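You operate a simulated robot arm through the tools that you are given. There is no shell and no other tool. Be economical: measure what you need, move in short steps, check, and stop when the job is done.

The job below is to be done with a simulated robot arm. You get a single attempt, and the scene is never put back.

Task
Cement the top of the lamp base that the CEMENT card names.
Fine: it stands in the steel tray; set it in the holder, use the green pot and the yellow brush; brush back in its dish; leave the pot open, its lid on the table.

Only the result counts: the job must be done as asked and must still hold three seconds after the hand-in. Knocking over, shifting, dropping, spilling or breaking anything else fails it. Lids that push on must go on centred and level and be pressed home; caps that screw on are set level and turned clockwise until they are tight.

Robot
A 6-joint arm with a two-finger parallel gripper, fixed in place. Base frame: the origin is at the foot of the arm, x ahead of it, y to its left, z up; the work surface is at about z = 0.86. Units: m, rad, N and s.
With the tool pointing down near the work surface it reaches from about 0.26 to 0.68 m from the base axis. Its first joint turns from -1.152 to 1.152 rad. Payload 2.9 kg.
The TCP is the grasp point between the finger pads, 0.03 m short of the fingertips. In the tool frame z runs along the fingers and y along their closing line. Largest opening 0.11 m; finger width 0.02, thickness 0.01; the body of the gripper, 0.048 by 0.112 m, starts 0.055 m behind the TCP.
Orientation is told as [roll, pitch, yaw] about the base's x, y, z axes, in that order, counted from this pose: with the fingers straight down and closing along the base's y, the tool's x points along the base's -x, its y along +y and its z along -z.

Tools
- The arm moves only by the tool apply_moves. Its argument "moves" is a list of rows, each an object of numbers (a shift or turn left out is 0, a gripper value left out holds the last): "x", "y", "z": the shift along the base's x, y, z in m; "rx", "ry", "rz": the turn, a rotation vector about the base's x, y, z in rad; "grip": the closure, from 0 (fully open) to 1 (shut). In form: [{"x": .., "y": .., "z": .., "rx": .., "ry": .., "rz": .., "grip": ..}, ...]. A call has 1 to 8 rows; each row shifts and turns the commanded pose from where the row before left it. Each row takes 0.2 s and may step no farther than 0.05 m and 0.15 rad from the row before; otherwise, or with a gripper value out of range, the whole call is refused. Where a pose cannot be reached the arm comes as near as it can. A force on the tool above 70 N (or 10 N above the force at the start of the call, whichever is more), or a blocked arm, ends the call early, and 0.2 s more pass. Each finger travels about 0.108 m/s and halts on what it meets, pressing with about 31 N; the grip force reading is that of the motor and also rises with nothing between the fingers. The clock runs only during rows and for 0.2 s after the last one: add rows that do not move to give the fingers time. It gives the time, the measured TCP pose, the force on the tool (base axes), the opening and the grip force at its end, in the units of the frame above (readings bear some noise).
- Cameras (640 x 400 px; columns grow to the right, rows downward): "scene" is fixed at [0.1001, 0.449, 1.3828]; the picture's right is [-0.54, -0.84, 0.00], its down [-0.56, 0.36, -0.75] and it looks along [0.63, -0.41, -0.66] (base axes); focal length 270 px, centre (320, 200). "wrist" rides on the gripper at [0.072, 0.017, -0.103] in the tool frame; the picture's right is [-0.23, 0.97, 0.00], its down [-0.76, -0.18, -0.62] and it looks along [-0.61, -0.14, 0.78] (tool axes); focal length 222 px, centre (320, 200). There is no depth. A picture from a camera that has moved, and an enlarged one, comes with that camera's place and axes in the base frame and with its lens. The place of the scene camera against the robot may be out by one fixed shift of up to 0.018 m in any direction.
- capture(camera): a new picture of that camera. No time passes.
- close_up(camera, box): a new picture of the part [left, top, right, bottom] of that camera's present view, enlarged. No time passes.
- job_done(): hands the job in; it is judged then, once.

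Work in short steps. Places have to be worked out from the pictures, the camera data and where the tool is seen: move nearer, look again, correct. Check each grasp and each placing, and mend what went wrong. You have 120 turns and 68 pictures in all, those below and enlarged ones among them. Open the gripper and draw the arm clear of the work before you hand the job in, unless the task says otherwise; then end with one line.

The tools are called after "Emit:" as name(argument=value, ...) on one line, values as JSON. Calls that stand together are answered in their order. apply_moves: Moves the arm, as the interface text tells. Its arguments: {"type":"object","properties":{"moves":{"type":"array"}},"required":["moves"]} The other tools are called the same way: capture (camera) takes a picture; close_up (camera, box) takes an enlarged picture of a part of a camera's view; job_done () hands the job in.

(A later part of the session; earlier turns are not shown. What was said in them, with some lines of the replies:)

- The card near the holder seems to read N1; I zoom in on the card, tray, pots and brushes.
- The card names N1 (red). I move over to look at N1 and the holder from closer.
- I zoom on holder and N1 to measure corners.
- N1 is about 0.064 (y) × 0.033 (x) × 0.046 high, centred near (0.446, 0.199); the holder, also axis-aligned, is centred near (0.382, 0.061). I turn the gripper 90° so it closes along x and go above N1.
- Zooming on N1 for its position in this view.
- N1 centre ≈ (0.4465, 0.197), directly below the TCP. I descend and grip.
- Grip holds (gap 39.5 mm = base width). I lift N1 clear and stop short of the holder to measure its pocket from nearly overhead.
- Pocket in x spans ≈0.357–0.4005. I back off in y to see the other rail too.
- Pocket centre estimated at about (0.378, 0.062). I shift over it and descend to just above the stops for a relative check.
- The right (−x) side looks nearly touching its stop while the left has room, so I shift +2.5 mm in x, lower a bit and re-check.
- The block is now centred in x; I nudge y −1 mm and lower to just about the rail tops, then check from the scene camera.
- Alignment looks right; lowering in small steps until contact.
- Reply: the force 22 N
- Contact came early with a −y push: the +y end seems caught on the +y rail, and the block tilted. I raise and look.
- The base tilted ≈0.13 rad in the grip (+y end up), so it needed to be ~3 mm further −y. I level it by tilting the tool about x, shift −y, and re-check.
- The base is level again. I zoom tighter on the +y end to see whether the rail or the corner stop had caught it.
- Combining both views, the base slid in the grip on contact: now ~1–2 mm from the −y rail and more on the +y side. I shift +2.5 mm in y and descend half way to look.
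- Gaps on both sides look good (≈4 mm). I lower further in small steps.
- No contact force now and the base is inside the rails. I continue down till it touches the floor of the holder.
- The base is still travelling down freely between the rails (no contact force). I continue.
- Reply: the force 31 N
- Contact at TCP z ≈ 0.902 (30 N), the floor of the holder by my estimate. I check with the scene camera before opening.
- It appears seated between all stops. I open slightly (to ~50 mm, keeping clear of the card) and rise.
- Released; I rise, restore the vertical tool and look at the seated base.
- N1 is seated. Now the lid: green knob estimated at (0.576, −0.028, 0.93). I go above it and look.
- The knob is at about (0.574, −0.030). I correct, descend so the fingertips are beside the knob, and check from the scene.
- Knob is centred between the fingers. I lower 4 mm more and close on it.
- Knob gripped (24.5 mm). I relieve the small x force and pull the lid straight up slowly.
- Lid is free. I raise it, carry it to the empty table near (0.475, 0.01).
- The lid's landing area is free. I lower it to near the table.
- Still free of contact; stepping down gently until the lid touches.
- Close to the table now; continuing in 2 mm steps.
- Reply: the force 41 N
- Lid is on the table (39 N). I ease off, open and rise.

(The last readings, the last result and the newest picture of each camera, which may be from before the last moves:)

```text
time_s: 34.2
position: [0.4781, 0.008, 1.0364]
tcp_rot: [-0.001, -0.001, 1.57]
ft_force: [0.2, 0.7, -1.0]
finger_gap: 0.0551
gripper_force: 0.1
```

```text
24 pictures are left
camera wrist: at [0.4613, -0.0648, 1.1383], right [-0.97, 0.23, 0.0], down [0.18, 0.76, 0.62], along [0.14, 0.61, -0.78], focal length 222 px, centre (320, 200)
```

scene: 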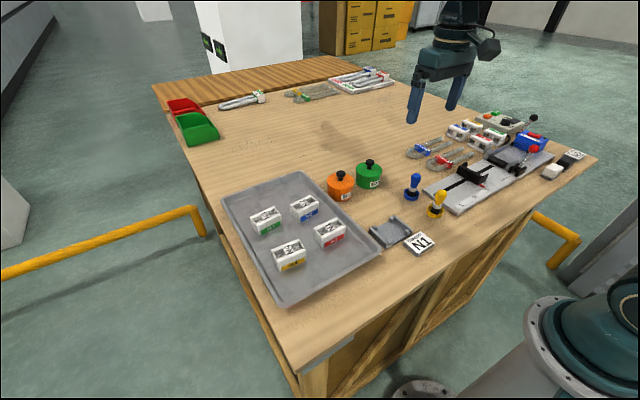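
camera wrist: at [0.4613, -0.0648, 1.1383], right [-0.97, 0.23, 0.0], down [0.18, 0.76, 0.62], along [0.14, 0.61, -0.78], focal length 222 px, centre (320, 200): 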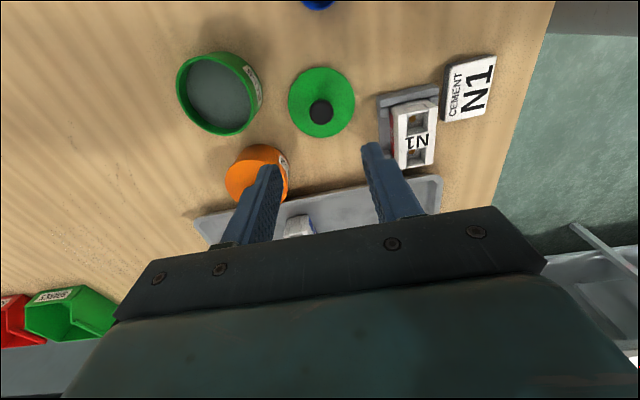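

Lid lies flat on the table, pot open at ≈(0.574, −0.030). Now to the yellow brush at ≈(0.371, −0.094).

Emit:
apply_moves(moves=[{"x": -0.0262, "y": -0.0262}, {"x": -0.0262, "y": -0.0262}, {"x": -0.0262, "y": -0.0262}, {"x": -0.0262, "y": -0.0262}, {}])

Emit:
capture(camera="wrist")

Emit:
close_up(camera="scene", box=[395, 165, 475, 225])

```text
time_s: 35.4
position: [0.3746, -0.0996, 1.0337]
tcp_rot: [-0.001, 0.001, 1.57]
ft_force: [0.3, -0.3, 0.2]
finger_gap: 0.0548
gripper_force: 0.1
```

```text
23 pictures are left
camera wrist: at [0.358, -0.1717, 1.1369], right [-0.97, 0.23, 0.0], down [0.18, 0.76, 0.62], along [0.14, 0.61, -0.78], focal length 222 px, centre (320, 200)
```

wrist: 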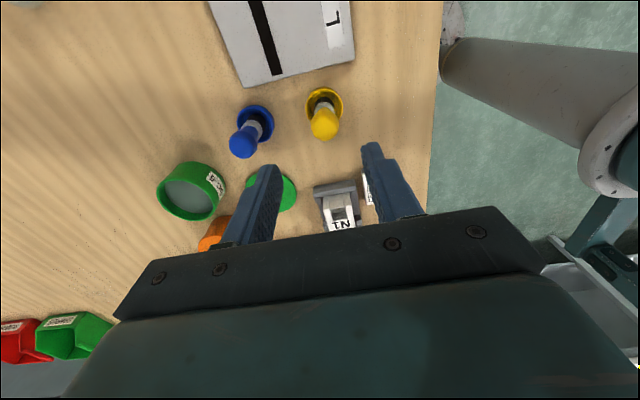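

```text
6.67 times, centred on (435, 195) of scene
camera zoom: at [0.1001, 0.449, 1.3828], right [-0.54, -0.84, 0.0], down [-0.56, 0.36, -0.75], along [0.63, -0.41, -0.66], focal length 1802 px, centre (-447, 233)
```

zoom: 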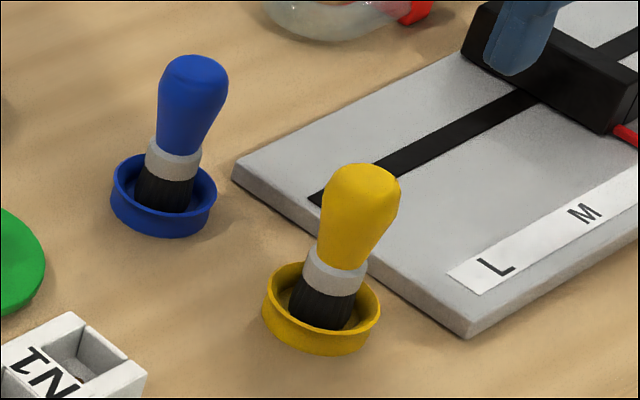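

The brush stands vertical. The reading looked off by a few mm, so I let the arm settle and read again with a closer view.

Emit:
apply_moves(moves=[{"z": -0.03}, {"z": -0.006}, {}, {}])

Emit:
close_up(camera="wrist", box=[220, 60, 420, 185])

```text
time_s: 36.4
position: [0.3715, -0.0959, 0.9965]
tcp_rot: [0.002, -0.001, 1.573]
ft_force: [-0.1, 0.1, 0.3]
finger_gap: 0.0551
gripper_force: 0.1
```

```text
3.20 times, centred on (320, 122) of wrist
camera zoom: at [0.3558, -0.1687, 1.1001], right [-0.97, 0.23, 0.0], down [0.18, 0.76, 0.62], along [0.14, 0.61, -0.78], focal length 711 px, centre (320, 448)
```

zoom: 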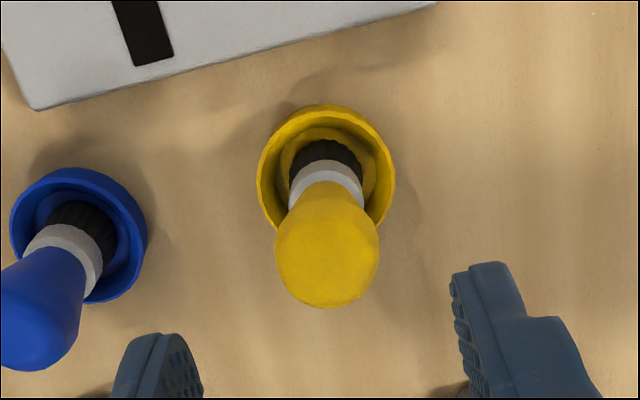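

Brush axis ≈ (0.368, −0.096), handle widest near z ≈ 0.928. I align and go down around the handle, then grip.

Emit:
apply_moves(moves=[{"x": -0.0033, "y": -0.001}, {"z": -0.04}, {"z": -0.032}, {}, {}])

Emit:
close_up(camera="scene", box=[395, 165, 475, 225])

```text
time_s: 37.6
position: [0.368, -0.0968, 0.9256]
tcp_rot: [-0.002, 0.001, 1.57]
ft_force: [0.0, -0.6, -0.2]
finger_gap: 0.0551
gripper_force: 0.1
```

```text
6.67 times, centred on (435, 195) of scene
camera zoom: at [0.1001, 0.449, 1.3828], right [-0.54, -0.84, 0.0], down [-0.56, 0.36, -0.75], along [0.63, -0.41, -0.66], focal length 1802 px, centre (-447, 233)
```

zoom: 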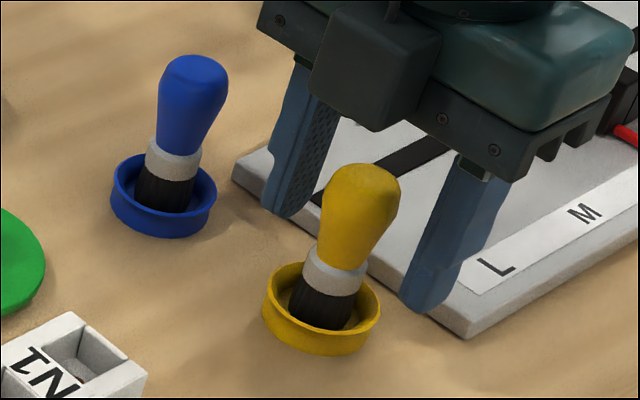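

The scene view hints the fingers may be off in y; I check with the wrist view.

Emit:
close_up(camera="wrist", box=[200, 80, 440, 230])

```text
2.67 times, centred on (320, 155) of wrist
camera zoom: at [0.352, -0.17, 1.029], right [-0.97, 0.23, 0.0], down [0.18, 0.76, 0.62], along [0.14, 0.61, -0.78], focal length 592 px, centre (320, 320)
```

zoom: 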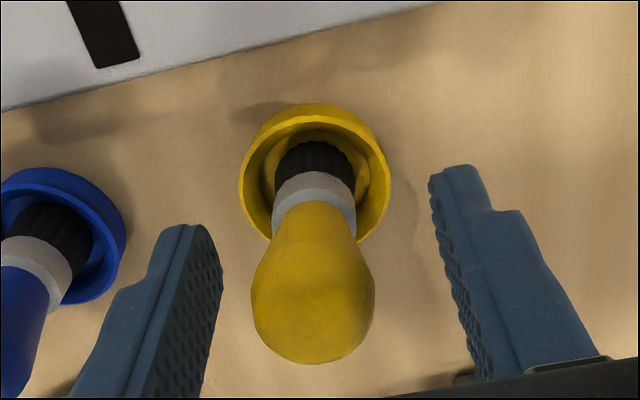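

Fingers and brush axis agree within ~2 mm. I close on the handle.

Emit:
apply_moves(moves=[{"grip": 0.65}, {"grip": 0.75}, {"grip": 0.85}, {"grip": 1.0}, {}, {}])

Emit:
close_up(camera="scene", box=[395, 165, 475, 225])

```text
time_s: 39.0
position: [0.3676, -0.0976, 0.9261]
tcp_rot: [-0.001, -0.001, 1.57]
ft_force: [0.2, 0.5, -0.1]
finger_gap: 0.0261
gripper_force: 30.9
```

```text
6.67 times, centred on (435, 195) of scene
camera zoom: at [0.1001, 0.449, 1.3828], right [-0.54, -0.84, 0.0], down [-0.56, 0.36, -0.75], along [0.63, -0.41, -0.66], focal length 1802 px, centre (-447, 233)
```

zoom: 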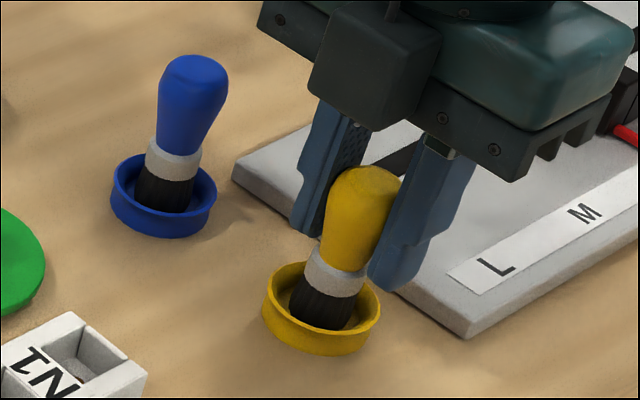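

Brush gripped (26 mm), still upright. I lift it out and carry it over the green pot.

Emit:
apply_moves(moves=[{"z": 0.02}, {"z": 0.04}, {"z": 0.04}, {}])

Emit:
apply_moves(moves=[{"x": 0.0412, "y": 0.0131}, {"x": 0.0412, "y": 0.0131}, {"x": 0.0412, "y": 0.0131}, {"x": 0.0412, "y": 0.0131}, {"x": 0.0412, "y": 0.0132}, {}, {}])

Emit:
capture(camera="wrist")

Emit:
close_up(camera="scene", box=[320, 110, 440, 200])

```text
time_s: 40.0
position: [0.3698, -0.0987, 1.0267]
tcp_rot: [-0.001, -0.002, 1.571]
ft_force: [0.1, 0.1, -0.3]
finger_gap: 0.0262
gripper_force: 31.1
```

```text
time_s: 41.6
position: [0.5746, -0.0286, 1.0226]
tcp_rot: [0.0, -0.001, 1.57]
ft_force: [0.7, 0.1, 0.2]
finger_gap: 0.0259
gripper_force: 31.0
```

```text
17 pictures are left
camera wrist: at [0.5582, -0.1007, 1.1265], right [-0.97, 0.23, 0.0], down [0.18, 0.76, 0.62], along [0.14, 0.61, -0.78], focal length 222 px, centre (320, 200)
```

wrist: 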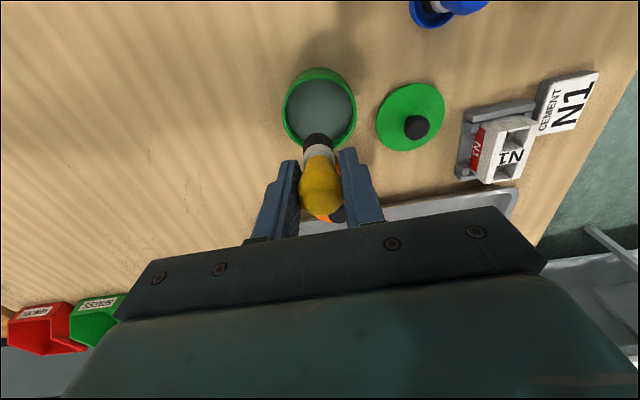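

```text
4.44 times, centred on (380, 155) of scene
camera zoom: at [0.1001, 0.449, 1.3828], right [-0.54, -0.84, 0.0], down [-0.56, 0.36, -0.75], along [0.63, -0.41, -0.66], focal length 1202 px, centre (53, 400)
```

zoom: 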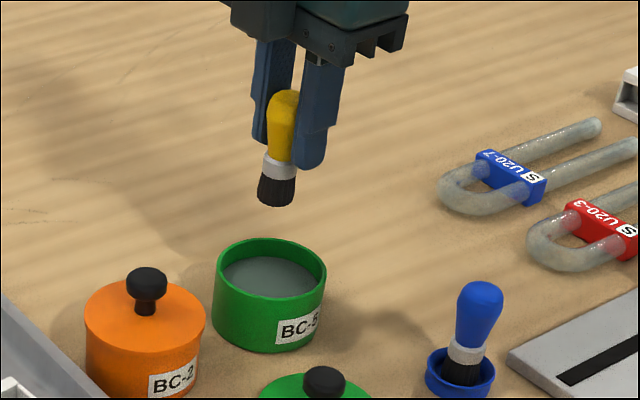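

Brush is centred above the pot. I dip: lowering 80 mm, watching force.

Emit:
apply_moves(moves=[{"z": -0.04}, {"z": -0.03}, {"z": -0.01}, {}])

Emit:
close_up(camera="scene", box=[330, 135, 410, 195])

```text
time_s: 42.6
position: [0.5735, -0.0298, 0.9483]
tcp_rot: [-0.008, 0.001, 1.57]
ft_force: [1.3, 1.2, 30.1]
finger_gap: 0.0263
gripper_force: 30.9
```

```text
6.67 times, centred on (370, 165) of scene
camera zoom: at [0.0996, 0.4491, 1.3828], right [-0.54, -0.84, 0.0], down [-0.56, 0.36, -0.75], along [0.63, -0.41, -0.66], focal length 1802 px, centre (-13, 433)
```

zoom: 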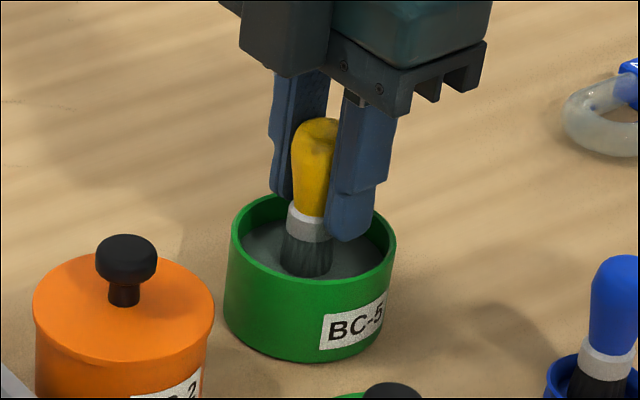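

The brush touches the cement (30 N). I ease 3 mm, dwell, then lift and see whether it is loaded.

Emit:
apply_moves(moves=[{"z": 0.003}, {}, {}, {"z": 0.03}, {"z": 0.045}, {}])

Emit:
close_up(camera="scene", box=[330, 115, 410, 195])

```text
time_s: 44.0
position: [0.5709, -0.0307, 1.0233]
tcp_rot: [0.002, -0.001, 1.57]
ft_force: [0.4, -0.4, -0.1]
finger_gap: 0.0262
gripper_force: 31.1
```

```text
5.00 times, centred on (370, 155) of scene
camera zoom: at [0.1001, 0.449, 1.3828], right [-0.54, -0.84, 0.0], down [-0.56, 0.36, -0.75], along [0.63, -0.41, -0.66], focal length 1352 px, centre (70, 425)
```

zoom: 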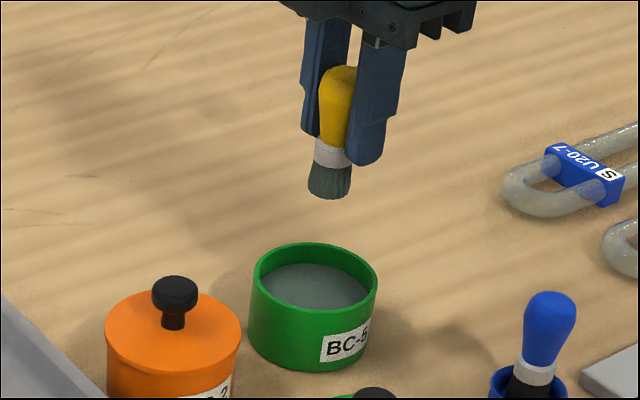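

Bristles are now grey — loaded. I carry the brush over N1.

Emit:
apply_moves(moves=[{"x": -0.0386, "y": 0.0189}, {"x": -0.0386, "y": 0.0189}, {"x": -0.0386, "y": 0.0189}, {"x": -0.0386, "y": 0.0189}, {"x": -0.0386, "y": 0.0189}, {}, {}])

Emit:
close_up(camera="wrist", box=[240, 60, 400, 160])

Emit:
close_up(camera="scene", box=[360, 175, 440, 245])

```text
time_s: 45.6
position: [0.3776, 0.064, 1.0224]
tcp_rot: [0.0, 0.0, 1.572]
ft_force: [0.1, 0.5, -1.0]
finger_gap: 0.0264
gripper_force: 30.9
```

```text
4.00 times, centred on (320, 110) of wrist
camera zoom: at [0.3624, -0.0076, 1.1252], right [-0.97, 0.23, 0.0], down [0.18, 0.76, 0.62], along [0.14, 0.61, -0.78], focal length 888 px, centre (320, 560)
```

zoom: 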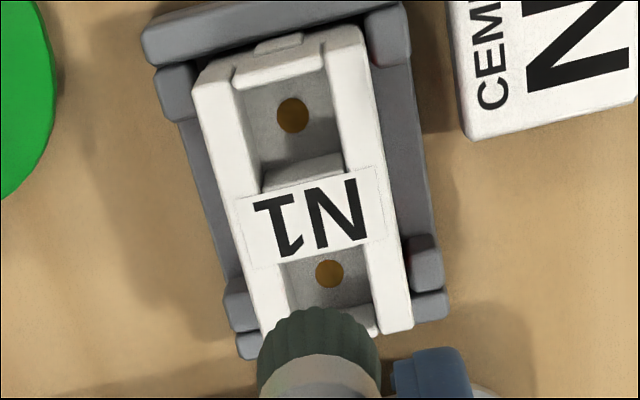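

```text
5.71 times, centred on (400, 210) of scene
camera zoom: at [0.1001, 0.449, 1.3828], right [-0.54, -0.84, 0.0], down [-0.56, 0.36, -0.75], along [0.63, -0.41, -0.66], focal length 1545 px, centre (-137, 143)
```

zoom: 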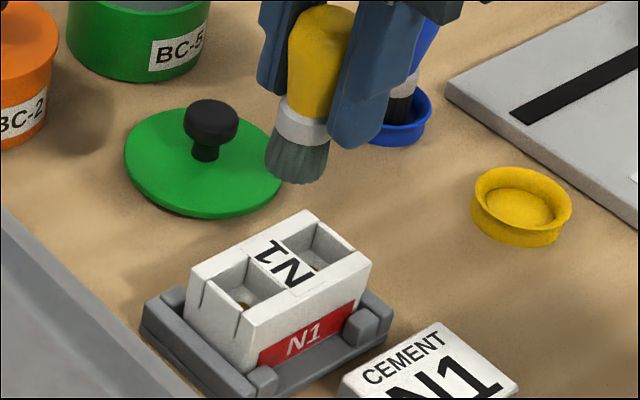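

Block top centre ≈ (0.381, 0.059). I move −6 mm in y and lower to just above the top.

Emit:
apply_moves(moves=[{"y": -0.006}, {"z": -0.04}, {"z": -0.003}, {}])

Emit:
close_up(camera="scene", box=[360, 175, 440, 245])

```text
time_s: 46.6
position: [0.3786, 0.0583, 0.9797]
tcp_rot: [-0.001, 0.002, 1.571]
ft_force: [-0.4, -0.9, -0.7]
finger_gap: 0.0261
gripper_force: 31.1
```

```text
5.71 times, centred on (400, 210) of scene
camera zoom: at [0.1001, 0.449, 1.3828], right [-0.54, -0.84, 0.0], down [-0.56, 0.36, -0.75], along [0.63, -0.41, -0.66], focal length 1545 px, centre (-137, 143)
```

zoom: 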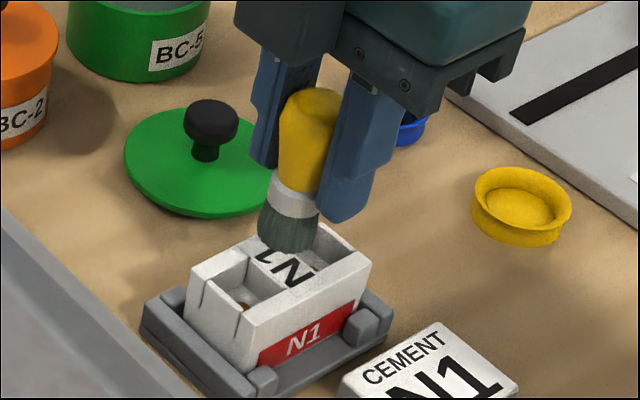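

Tip is just above the label. Lowering in small steps to light contact.

Emit:
apply_moves(moves=[{"z": -0.002}, {"z": -0.002}, {"z": -0.002}, {}])

```text
time_s: 47.6
position: [0.3797, 0.0569, 0.9745]
tcp_rot: [0.0, -0.001, 1.57]
ft_force: [-0.7, 0.5, -0.1]
finger_gap: 0.0262
gripper_force: 31.1
```

Emit:
apply_moves(moves=[{"z": -0.0015}, {"z": -0.0015}, {}])

```text
time_s: 48.4
position: [0.3794, 0.0576, 0.9722]
tcp_rot: [0.0, -0.001, 1.571]
ft_force: [1.0, -0.5, -1.0]
finger_gap: 0.0262
gripper_force: 30.7
```

Emit:
apply_moves(moves=[{"z": -0.0015}, {"z": -0.001}, {}])

Emit:
close_up(camera="scene", box=[370, 195, 430, 240])

```text
time_s: 49.2
position: [0.3799, 0.0591, 0.969]
tcp_rot: [0.001, 0.001, 1.571]
ft_force: [-0.5, 0.7, -0.1]
finger_gap: 0.0262
gripper_force: 31.0
```

```text
8.89 times, centred on (400, 218) of scene
camera zoom: at [0.1001, 0.449, 1.3828], right [-0.54, -0.84, 0.0], down [-0.56, 0.36, -0.75], along [0.63, -0.41, -0.66], focal length 2403 px, centre (-391, 44)
```

zoom: 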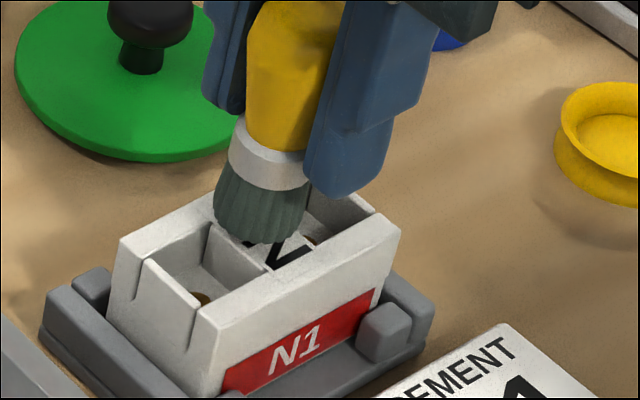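

Very near. Continuing by 1 mm steps.

Emit:
apply_moves(moves=[{"z": -0.001}, {"z": -0.001}, {}])

```text
time_s: 50.0
position: [0.3798, 0.0579, 0.9675]
tcp_rot: [0.0, 0.0, 1.568]
ft_force: [-0.5, 0.1, -1.3]
finger_gap: 0.026
gripper_force: 31.3
```

Emit:
apply_moves(moves=[{"z": -0.001}, {"z": -0.001}, {}])

```text
time_s: 50.8
position: [0.3803, 0.0572, 0.9644]
tcp_rot: [0.0, 0.001, 1.572]
ft_force: [0.3, -0.1, -0.7]
finger_gap: 0.026
gripper_force: 30.6
```

Emit:
apply_moves(moves=[{"z": -0.001}, {"z": -0.001}, {}])

Emit:
close_up(camera="wrist", box=[240, 80, 400, 180])

```text
time_s: 51.6
position: [0.381, 0.0578, 0.9627]
tcp_rot: [0.0, -0.001, 1.571]
ft_force: [0.3, 0.0, 0.0]
finger_gap: 0.0261
gripper_force: 31.3
```

```text
4.00 times, centred on (320, 130) of wrist
camera zoom: at [0.365, -0.0148, 1.0665], right [-0.97, 0.23, 0.0], down [0.18, 0.76, 0.62], along [0.14, 0.61, -0.78], focal length 888 px, centre (320, 480)
```

zoom: 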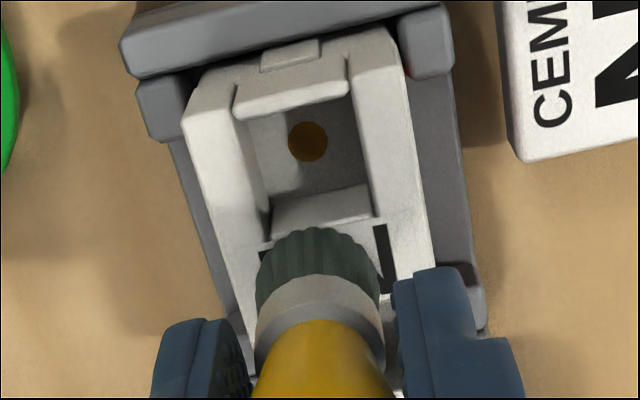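

No contact yet; continue.

Emit:
apply_moves(moves=[{"z": -0.001}, {"z": -0.001}, {}])

```text
time_s: 52.4
position: [0.3806, 0.0586, 0.9626]
tcp_rot: [0.0, 0.002, 1.572]
ft_force: [-0.8, 0.7, 0.4]
finger_gap: 0.0261
gripper_force: 30.9
```

Emit:
apply_moves(moves=[{"z": -0.001}, {"z": -0.001}, {}])

Emit:
close_up(camera="scene", box=[370, 195, 430, 240])

```text
time_s: 53.2
position: [0.3805, 0.0571, 0.9613]
tcp_rot: [-0.005, -0.002, 1.57]
ft_force: [1.2, -2.6, 27.6]
finger_gap: 0.0261
gripper_force: 31.0
```

```text
8.89 times, centred on (400, 218) of scene
camera zoom: at [0.0998, 0.4489, 1.3829], right [-0.54, -0.84, 0.0], down [-0.56, 0.36, -0.75], along [0.63, -0.41, -0.66], focal length 2403 px, centre (-391, 44)
```

zoom: 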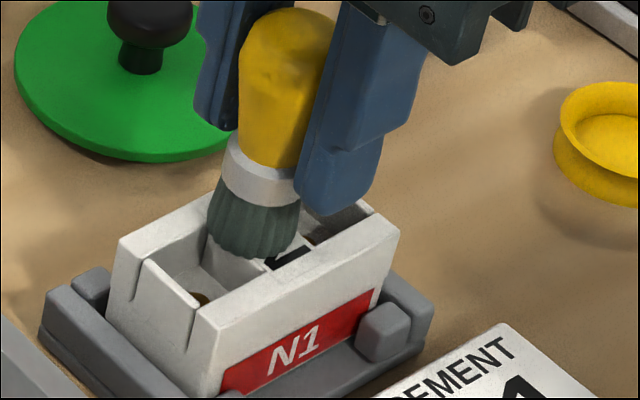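

Contact (28 N). I ease off, lift a bit and look what it left before sweeping.

Emit:
apply_moves(moves=[{"z": 0.001}, {}, {"z": 0.02}, {"z": 0.03}, {"y": 0.03}, {}])

Emit:
close_up(camera="wrist", box=[240, 40, 400, 140])

```text
time_s: 54.6
position: [0.3799, 0.0873, 1.0113]
tcp_rot: [0.001, 0.001, 1.571]
ft_force: [-1.1, -0.1, 0.1]
finger_gap: 0.026
gripper_force: 31.2
```

```text
4.00 times, centred on (320, 90) of wrist
camera zoom: at [0.3636, 0.0154, 1.1148], right [-0.97, 0.23, 0.0], down [0.18, 0.76, 0.62], along [0.14, 0.61, -0.78], focal length 888 px, centre (320, 640)
```

zoom: 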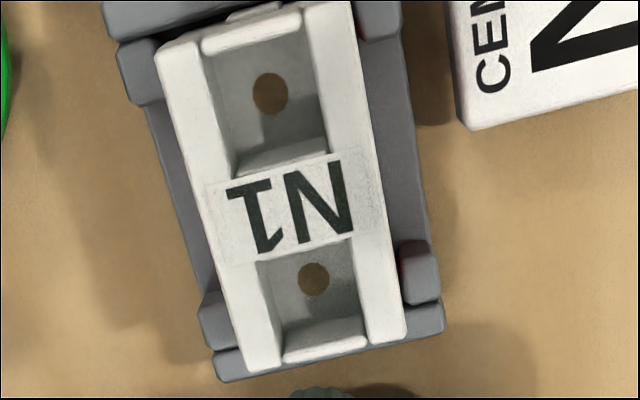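

There's a faint grey film over the label already; it needs more brushing. I go back to light contact and stroke gently.

Emit:
apply_moves(moves=[{"y": -0.03}, {"z": -0.03}, {"z": -0.018}, {"z": -0.0015}, {}])

```text
time_s: 55.8
position: [0.3804, 0.0564, 0.9628]
tcp_rot: [0.0, 0.0, 1.571]
ft_force: [0.4, -0.9, 1.3]
finger_gap: 0.026
gripper_force: 31.0
```

Emit:
apply_moves(moves=[{"z": -0.001}, {"y": 0.004}, {"y": 0.004}, {"y": -0.004}, {"y": -0.004}, {"y": -0.004}, {"y": -0.004}, {"y": 0.008}])

```text
time_s: 57.6
position: [0.3807, 0.0569, 0.9592]
tcp_rot: [-0.001, 0.001, 1.564]
ft_force: [0.3, -9.0, 24.7]
finger_gap: 0.0261
gripper_force: 31.2
```

Brushing at ~25 N; I ease slightly and add strokes across x.

Emit:
apply_moves(moves=[{"z": 0.0008}, {"x": 0.004}, {"x": 0.004}, {"y": 0.006}, {"y": -0.012}, {"y": 0.006}, {"x": -0.008}, {}])

Emit:
apply_moves(moves=[{"x": -0.004}, {"x": -0.004}, {"y": 0.006}, {"y": -0.012}, {"y": 0.006}, {"x": 0.008}, {}, {}])

Emit:
close_up(camera="scene", box=[370, 195, 430, 240])

```text
time_s: 59.4
position: [0.3815, 0.0577, 0.9614]
tcp_rot: [-0.001, 0.0, 1.571]
ft_force: [0.3, -0.2, -0.3]
finger_gap: 0.026
gripper_force: 30.4
```

```text
time_s: 61.2
position: [0.3799, 0.0576, 0.9617]
tcp_rot: [0.0, 0.001, 1.571]
ft_force: [0.1, 0.2, -0.2]
finger_gap: 0.0259
gripper_force: 30.7
```

```text
8.89 times, centred on (400, 218) of scene
camera zoom: at [0.1001, 0.449, 1.3828], right [-0.54, -0.84, 0.0], down [-0.56, 0.36, -0.75], along [0.63, -0.41, -0.66], focal length 2403 px, centre (-391, 44)
```

zoom: 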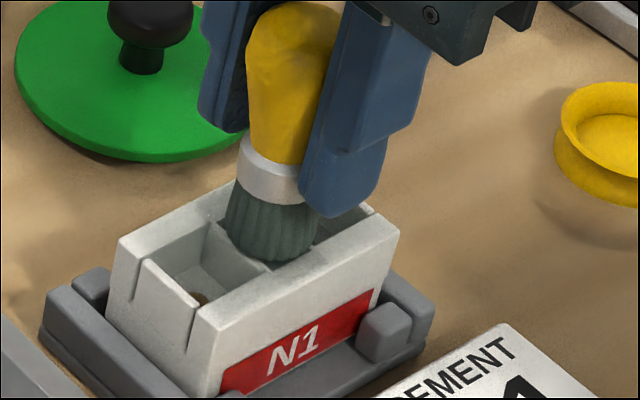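

The label area now looks grey. I lift aside and inspect.

Emit:
apply_moves(moves=[{"z": 0.025}, {"z": 0.025}, {"y": 0.03}, {}])

Emit:
close_up(camera="wrist", box=[240, 40, 400, 140])

```text
time_s: 62.2
position: [0.3801, 0.0868, 1.0111]
tcp_rot: [0.0, 0.0, 1.573]
ft_force: [0.0, -0.3, -0.3]
finger_gap: 0.0261
gripper_force: 31.0
```

```text
4.00 times, centred on (320, 90) of wrist
camera zoom: at [0.3645, 0.0132, 1.1147], right [-0.97, 0.23, 0.0], down [0.18, 0.76, 0.62], along [0.14, 0.61, -0.78], focal length 888 px, centre (320, 640)
```

zoom: 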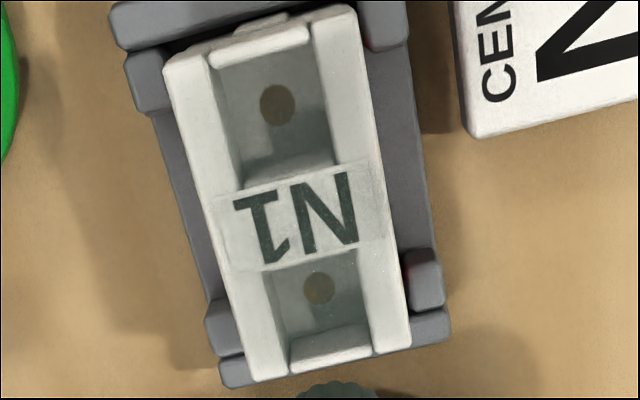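

The film covers the whole top but is thin; it builds with contact. I return with firm contact and stroke longer.

Emit:
apply_moves(moves=[{"y": -0.03}, {"z": -0.03}, {"z": -0.02}, {"z": -0.0012}, {"y": 0.005}, {"y": -0.005}, {"y": -0.005}, {"y": 0.005}])

Emit:
apply_moves(moves=[{"x": 0.005}, {"y": 0.005}, {"y": -0.005}, {"y": -0.005}, {"y": 0.005}, {"x": -0.005}, {"x": -0.005}, {}])

Emit:
apply_moves(moves=[{"y": 0.005}, {"y": -0.005}, {"y": -0.005}, {"y": 0.005}, {"x": 0.005}, {}, {}, {}])

Emit:
close_up(camera="scene", box=[370, 195, 430, 240])

```text
time_s: 64.0
position: [0.3796, 0.0581, 0.9601]
tcp_rot: [0.001, 0.001, 1.569]
ft_force: [-0.4, -1.5, 6.3]
finger_gap: 0.0263
gripper_force: 31.0
```

```text
time_s: 65.8
position: [0.3772, 0.0573, 0.9587]
tcp_rot: [-0.001, 0.001, 1.571]
ft_force: [-0.1, 0.5, -0.8]
finger_gap: 0.0259
gripper_force: 30.9
```

```text
time_s: 67.6
position: [0.3797, 0.0584, 0.9594]
tcp_rot: [0.0, 0.002, 1.572]
ft_force: [0.2, -0.4, 0.3]
finger_gap: 0.0261
gripper_force: 31.1
```

```text
8.89 times, centred on (400, 218) of scene
camera zoom: at [0.1001, 0.449, 1.3828], right [-0.54, -0.84, 0.0], down [-0.56, 0.36, -0.75], along [0.63, -0.41, -0.66], focal length 2403 px, centre (-391, 44)
```

zoom: 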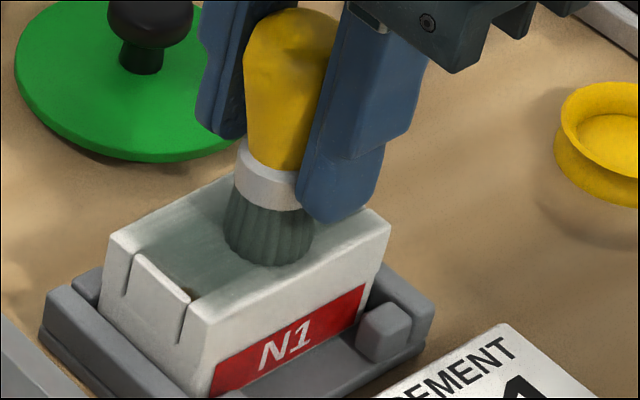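

The top now looks filled with grey cement. I lift away and inspect.

Emit:
apply_moves(moves=[{"z": 0.025}, {"z": 0.025}, {"y": 0.03}, {}])

Emit:
close_up(camera="wrist", box=[240, 40, 400, 140])

```text
time_s: 68.6
position: [0.3795, 0.0866, 1.0089]
tcp_rot: [-0.001, 0.001, 1.571]
ft_force: [-0.5, 0.7, -0.6]
finger_gap: 0.0263
gripper_force: 31.1
```

```text
4.00 times, centred on (320, 90) of wrist
camera zoom: at [0.3639, 0.015, 1.1115], right [-0.97, 0.23, 0.0], down [0.18, 0.76, 0.62], along [0.14, 0.61, -0.78], focal length 888 px, centre (320, 640)
```

zoom: 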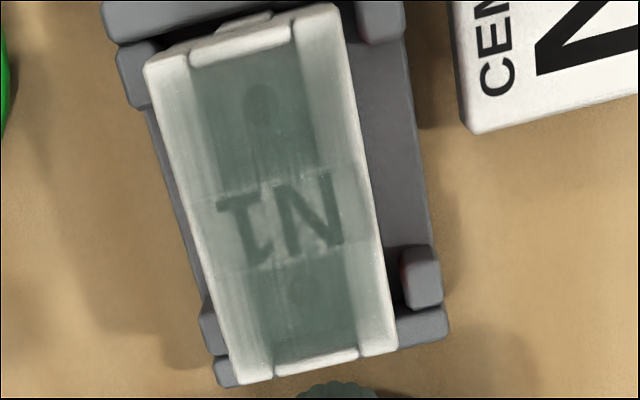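

A clear film now covers the entire top. One more pass to thicken it, slightly re-centred as the base settled a few mm within the holder.

Emit:
apply_moves(moves=[{"y": -0.028, "x": 0.002}, {"z": -0.03}, {"z": -0.02}, {"z": -0.0005}, {"y": 0.004}, {"y": -0.004}, {"y": -0.004}, {"y": 0.004}])

Emit:
apply_moves(moves=[{"z": -0.0005}, {"x": 0.004}, {"x": -0.004}, {"x": -0.004}, {"x": 0.004}, {"y": 0.004}, {"y": -0.004}, {}])

Emit:
apply_moves(moves=[{"y": 0.004}, {"y": -0.004}, {"y": -0.004}, {"y": 0.004}, {"x": 0.004}, {"x": -0.004}, {}, {}])

Emit:
apply_moves(moves=[{"z": 0.025}, {"z": 0.025}, {"y": 0.03}, {}])

Emit:
close_up(camera="wrist", box=[240, 40, 400, 140])

```text
time_s: 70.4
position: [0.3826, 0.0575, 0.9588]
tcp_rot: [-0.001, 0.003, 1.568]
ft_force: [1.0, -5.0, 15.9]
finger_gap: 0.0261
gripper_force: 30.6
```

```text
time_s: 72.2
position: [0.3809, 0.0596, 0.9581]
tcp_rot: [0.002, 0.0, 1.572]
ft_force: [0.5, 0.0, 0.1]
finger_gap: 0.0261
gripper_force: 30.7
```

```text
time_s: 74.0
position: [0.3839, 0.0589, 0.9586]
tcp_rot: [-0.001, 0.0, 1.571]
ft_force: [0.0, -0.6, -0.3]
finger_gap: 0.0261
gripper_force: 31.2
```

```text
time_s: 75.0
position: [0.3834, 0.0888, 1.0086]
tcp_rot: [-0.001, 0.0, 1.57]
ft_force: [-0.3, 0.9, -1.5]
finger_gap: 0.0263
gripper_force: 31.1
```

```text
4.00 times, centred on (320, 90) of wrist
camera zoom: at [0.3671, 0.0162, 1.1113], right [-0.97, 0.23, 0.0], down [0.18, 0.76, 0.62], along [0.14, 0.61, -0.78], focal length 888 px, centre (320, 640)
```

zoom: 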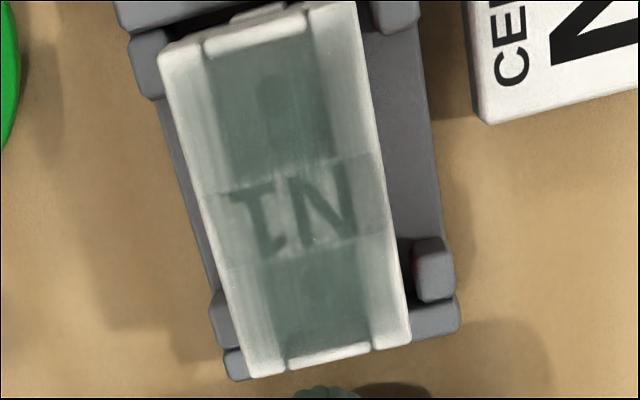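

The film is saturated now (no further change), so the top is cemented. I carry the brush back over its dish, using the same commanded pose it was taken from.

Emit:
apply_moves(moves=[{"x": -0.003, "y": -0.0372}, {"x": -0.003, "y": -0.0372}, {"x": -0.003, "y": -0.0372}, {"x": -0.003, "y": -0.0372}, {"x": -0.003, "y": -0.0373}, {}, {}])

Emit:
apply_moves(moves=[{}, {"z": -0.04}, {"z": -0.027}, {}, {}])

Emit:
close_up(camera="scene", box=[375, 165, 475, 240])

```text
time_s: 76.6
position: [0.3659, -0.0967, 1.0081]
tcp_rot: [-0.001, -0.001, 1.571]
ft_force: [0.2, -0.6, -2.1]
finger_gap: 0.0265
gripper_force: 31.5
```

```text
time_s: 77.8
position: [0.368, -0.0956, 0.9387]
tcp_rot: [0.0, -0.001, 1.572]
ft_force: [-0.2, 0.7, -0.5]
finger_gap: 0.0261
gripper_force: 31.0
```

```text
5.33 times, centred on (425, 202) of scene
camera zoom: at [0.1001, 0.449, 1.3828], right [-0.54, -0.84, 0.0], down [-0.56, 0.36, -0.75], along [0.63, -0.41, -0.66], focal length 1442 px, centre (-240, 187)
```

zoom: 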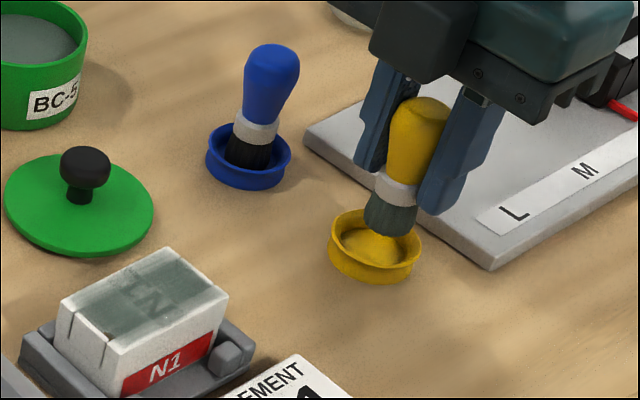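

N1 is covered and seated. The brush lines up with the dish; lowering.

Emit:
apply_moves(moves=[{"z": -0.006, "y": 0.001}, {"z": -0.006}, {"z": -0.004}, {}])

```text
time_s: 78.8
position: [0.3681, -0.095, 0.9241]
tcp_rot: [0.0, -0.002, 1.571]
ft_force: [-0.4, 1.1, -1.1]
finger_gap: 0.026
gripper_force: 30.5
```

Emit:
apply_moves(moves=[{"z": -0.0015}, {"z": -0.0015}, {"z": -0.0015}, {}])

```text
time_s: 79.8
position: [0.3674, -0.0955, 0.9199]
tcp_rot: [0.0, 0.001, 1.57]
ft_force: [-0.8, 0.1, -0.3]
finger_gap: 0.0262
gripper_force: 31.3
```

Emit:
apply_moves(moves=[{"z": -0.0015}, {"z": -0.0015}, {}])

```text
time_s: 80.6
position: [0.3681, -0.0948, 0.9182]
tcp_rot: [-0.001, -0.002, 1.572]
ft_force: [0.1, -0.9, -1.0]
finger_gap: 0.0261
gripper_force: 30.5
```

Emit:
apply_moves(moves=[{"z": -0.0015}, {"z": -0.0015}, {}])

```text
time_s: 81.4
position: [0.3677, -0.0949, 0.9147]
tcp_rot: [-0.004, 0.0, 1.572]
ft_force: [-3.5, 0.2, 22.8]
finger_gap: 0.0257
gripper_force: 31.0
```

Contact at 0.915 — consistent with the dish floor. I ease off and open, then rise straight up.

Emit:
apply_moves(moves=[{"z": 0.0008}, {"grip": 0.7}, {"grip": 0.6}, {"grip": 0.5}, {}, {}])

Emit:
apply_moves(moves=[{"z": 0.03}, {"z": 0.04}, {"z": 0.045}, {"z": 0.045}, {}])

Emit:
capture(camera="scene")

```text
time_s: 82.8
position: [0.3678, -0.0962, 0.9158]
tcp_rot: [0.001, -0.001, 1.57]
ft_force: [-0.1, 0.1, -0.6]
finger_gap: 0.0552
gripper_force: 0.0
```

```text
time_s: 84.0
position: [0.3648, -0.094, 1.0732]
tcp_rot: [0.001, 0.001, 1.57]
ft_force: [0.7, 0.0, -1.0]
finger_gap: 0.0551
gripper_force: 0.0
```

```text
0 pictures are left
```

scene: 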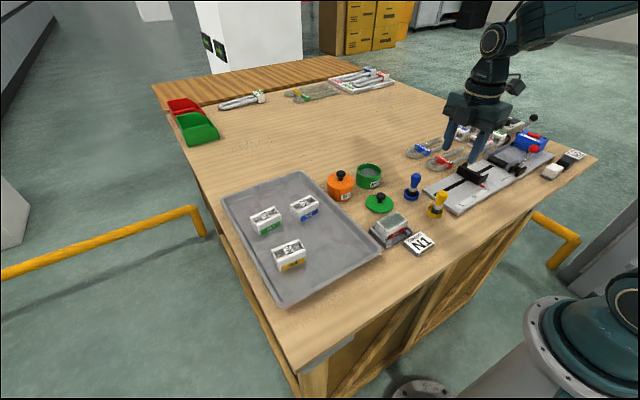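

The brush stands upright in its dish, the pot is open with its lid on the table, and N1 is cemented in the holder. I open the gripper fully and draw further up.

Emit:
apply_moves(moves=[{"z": 0.04, "grip": 0.2}, {"z": 0.03, "grip": 0.0}, {}, {}])

Emit:
job_done()

```text
time_s: 85.0
position: [0.368, -0.0944, 1.1467]
tcp_rot: [0.0, 0.001, 1.569]
ft_force: [1.0, -0.2, 0.7]
finger_gap: 0.1101
gripper_force: 0.0
```

```text
The job is handed in.
```

I handed the job in: lamp base N1 sits in the holder with a grey, slightly see-through cement film over its whole top (N1 still shows faintly), the yellow brush is back in its dish, and the green pot is open with its lid on the table.
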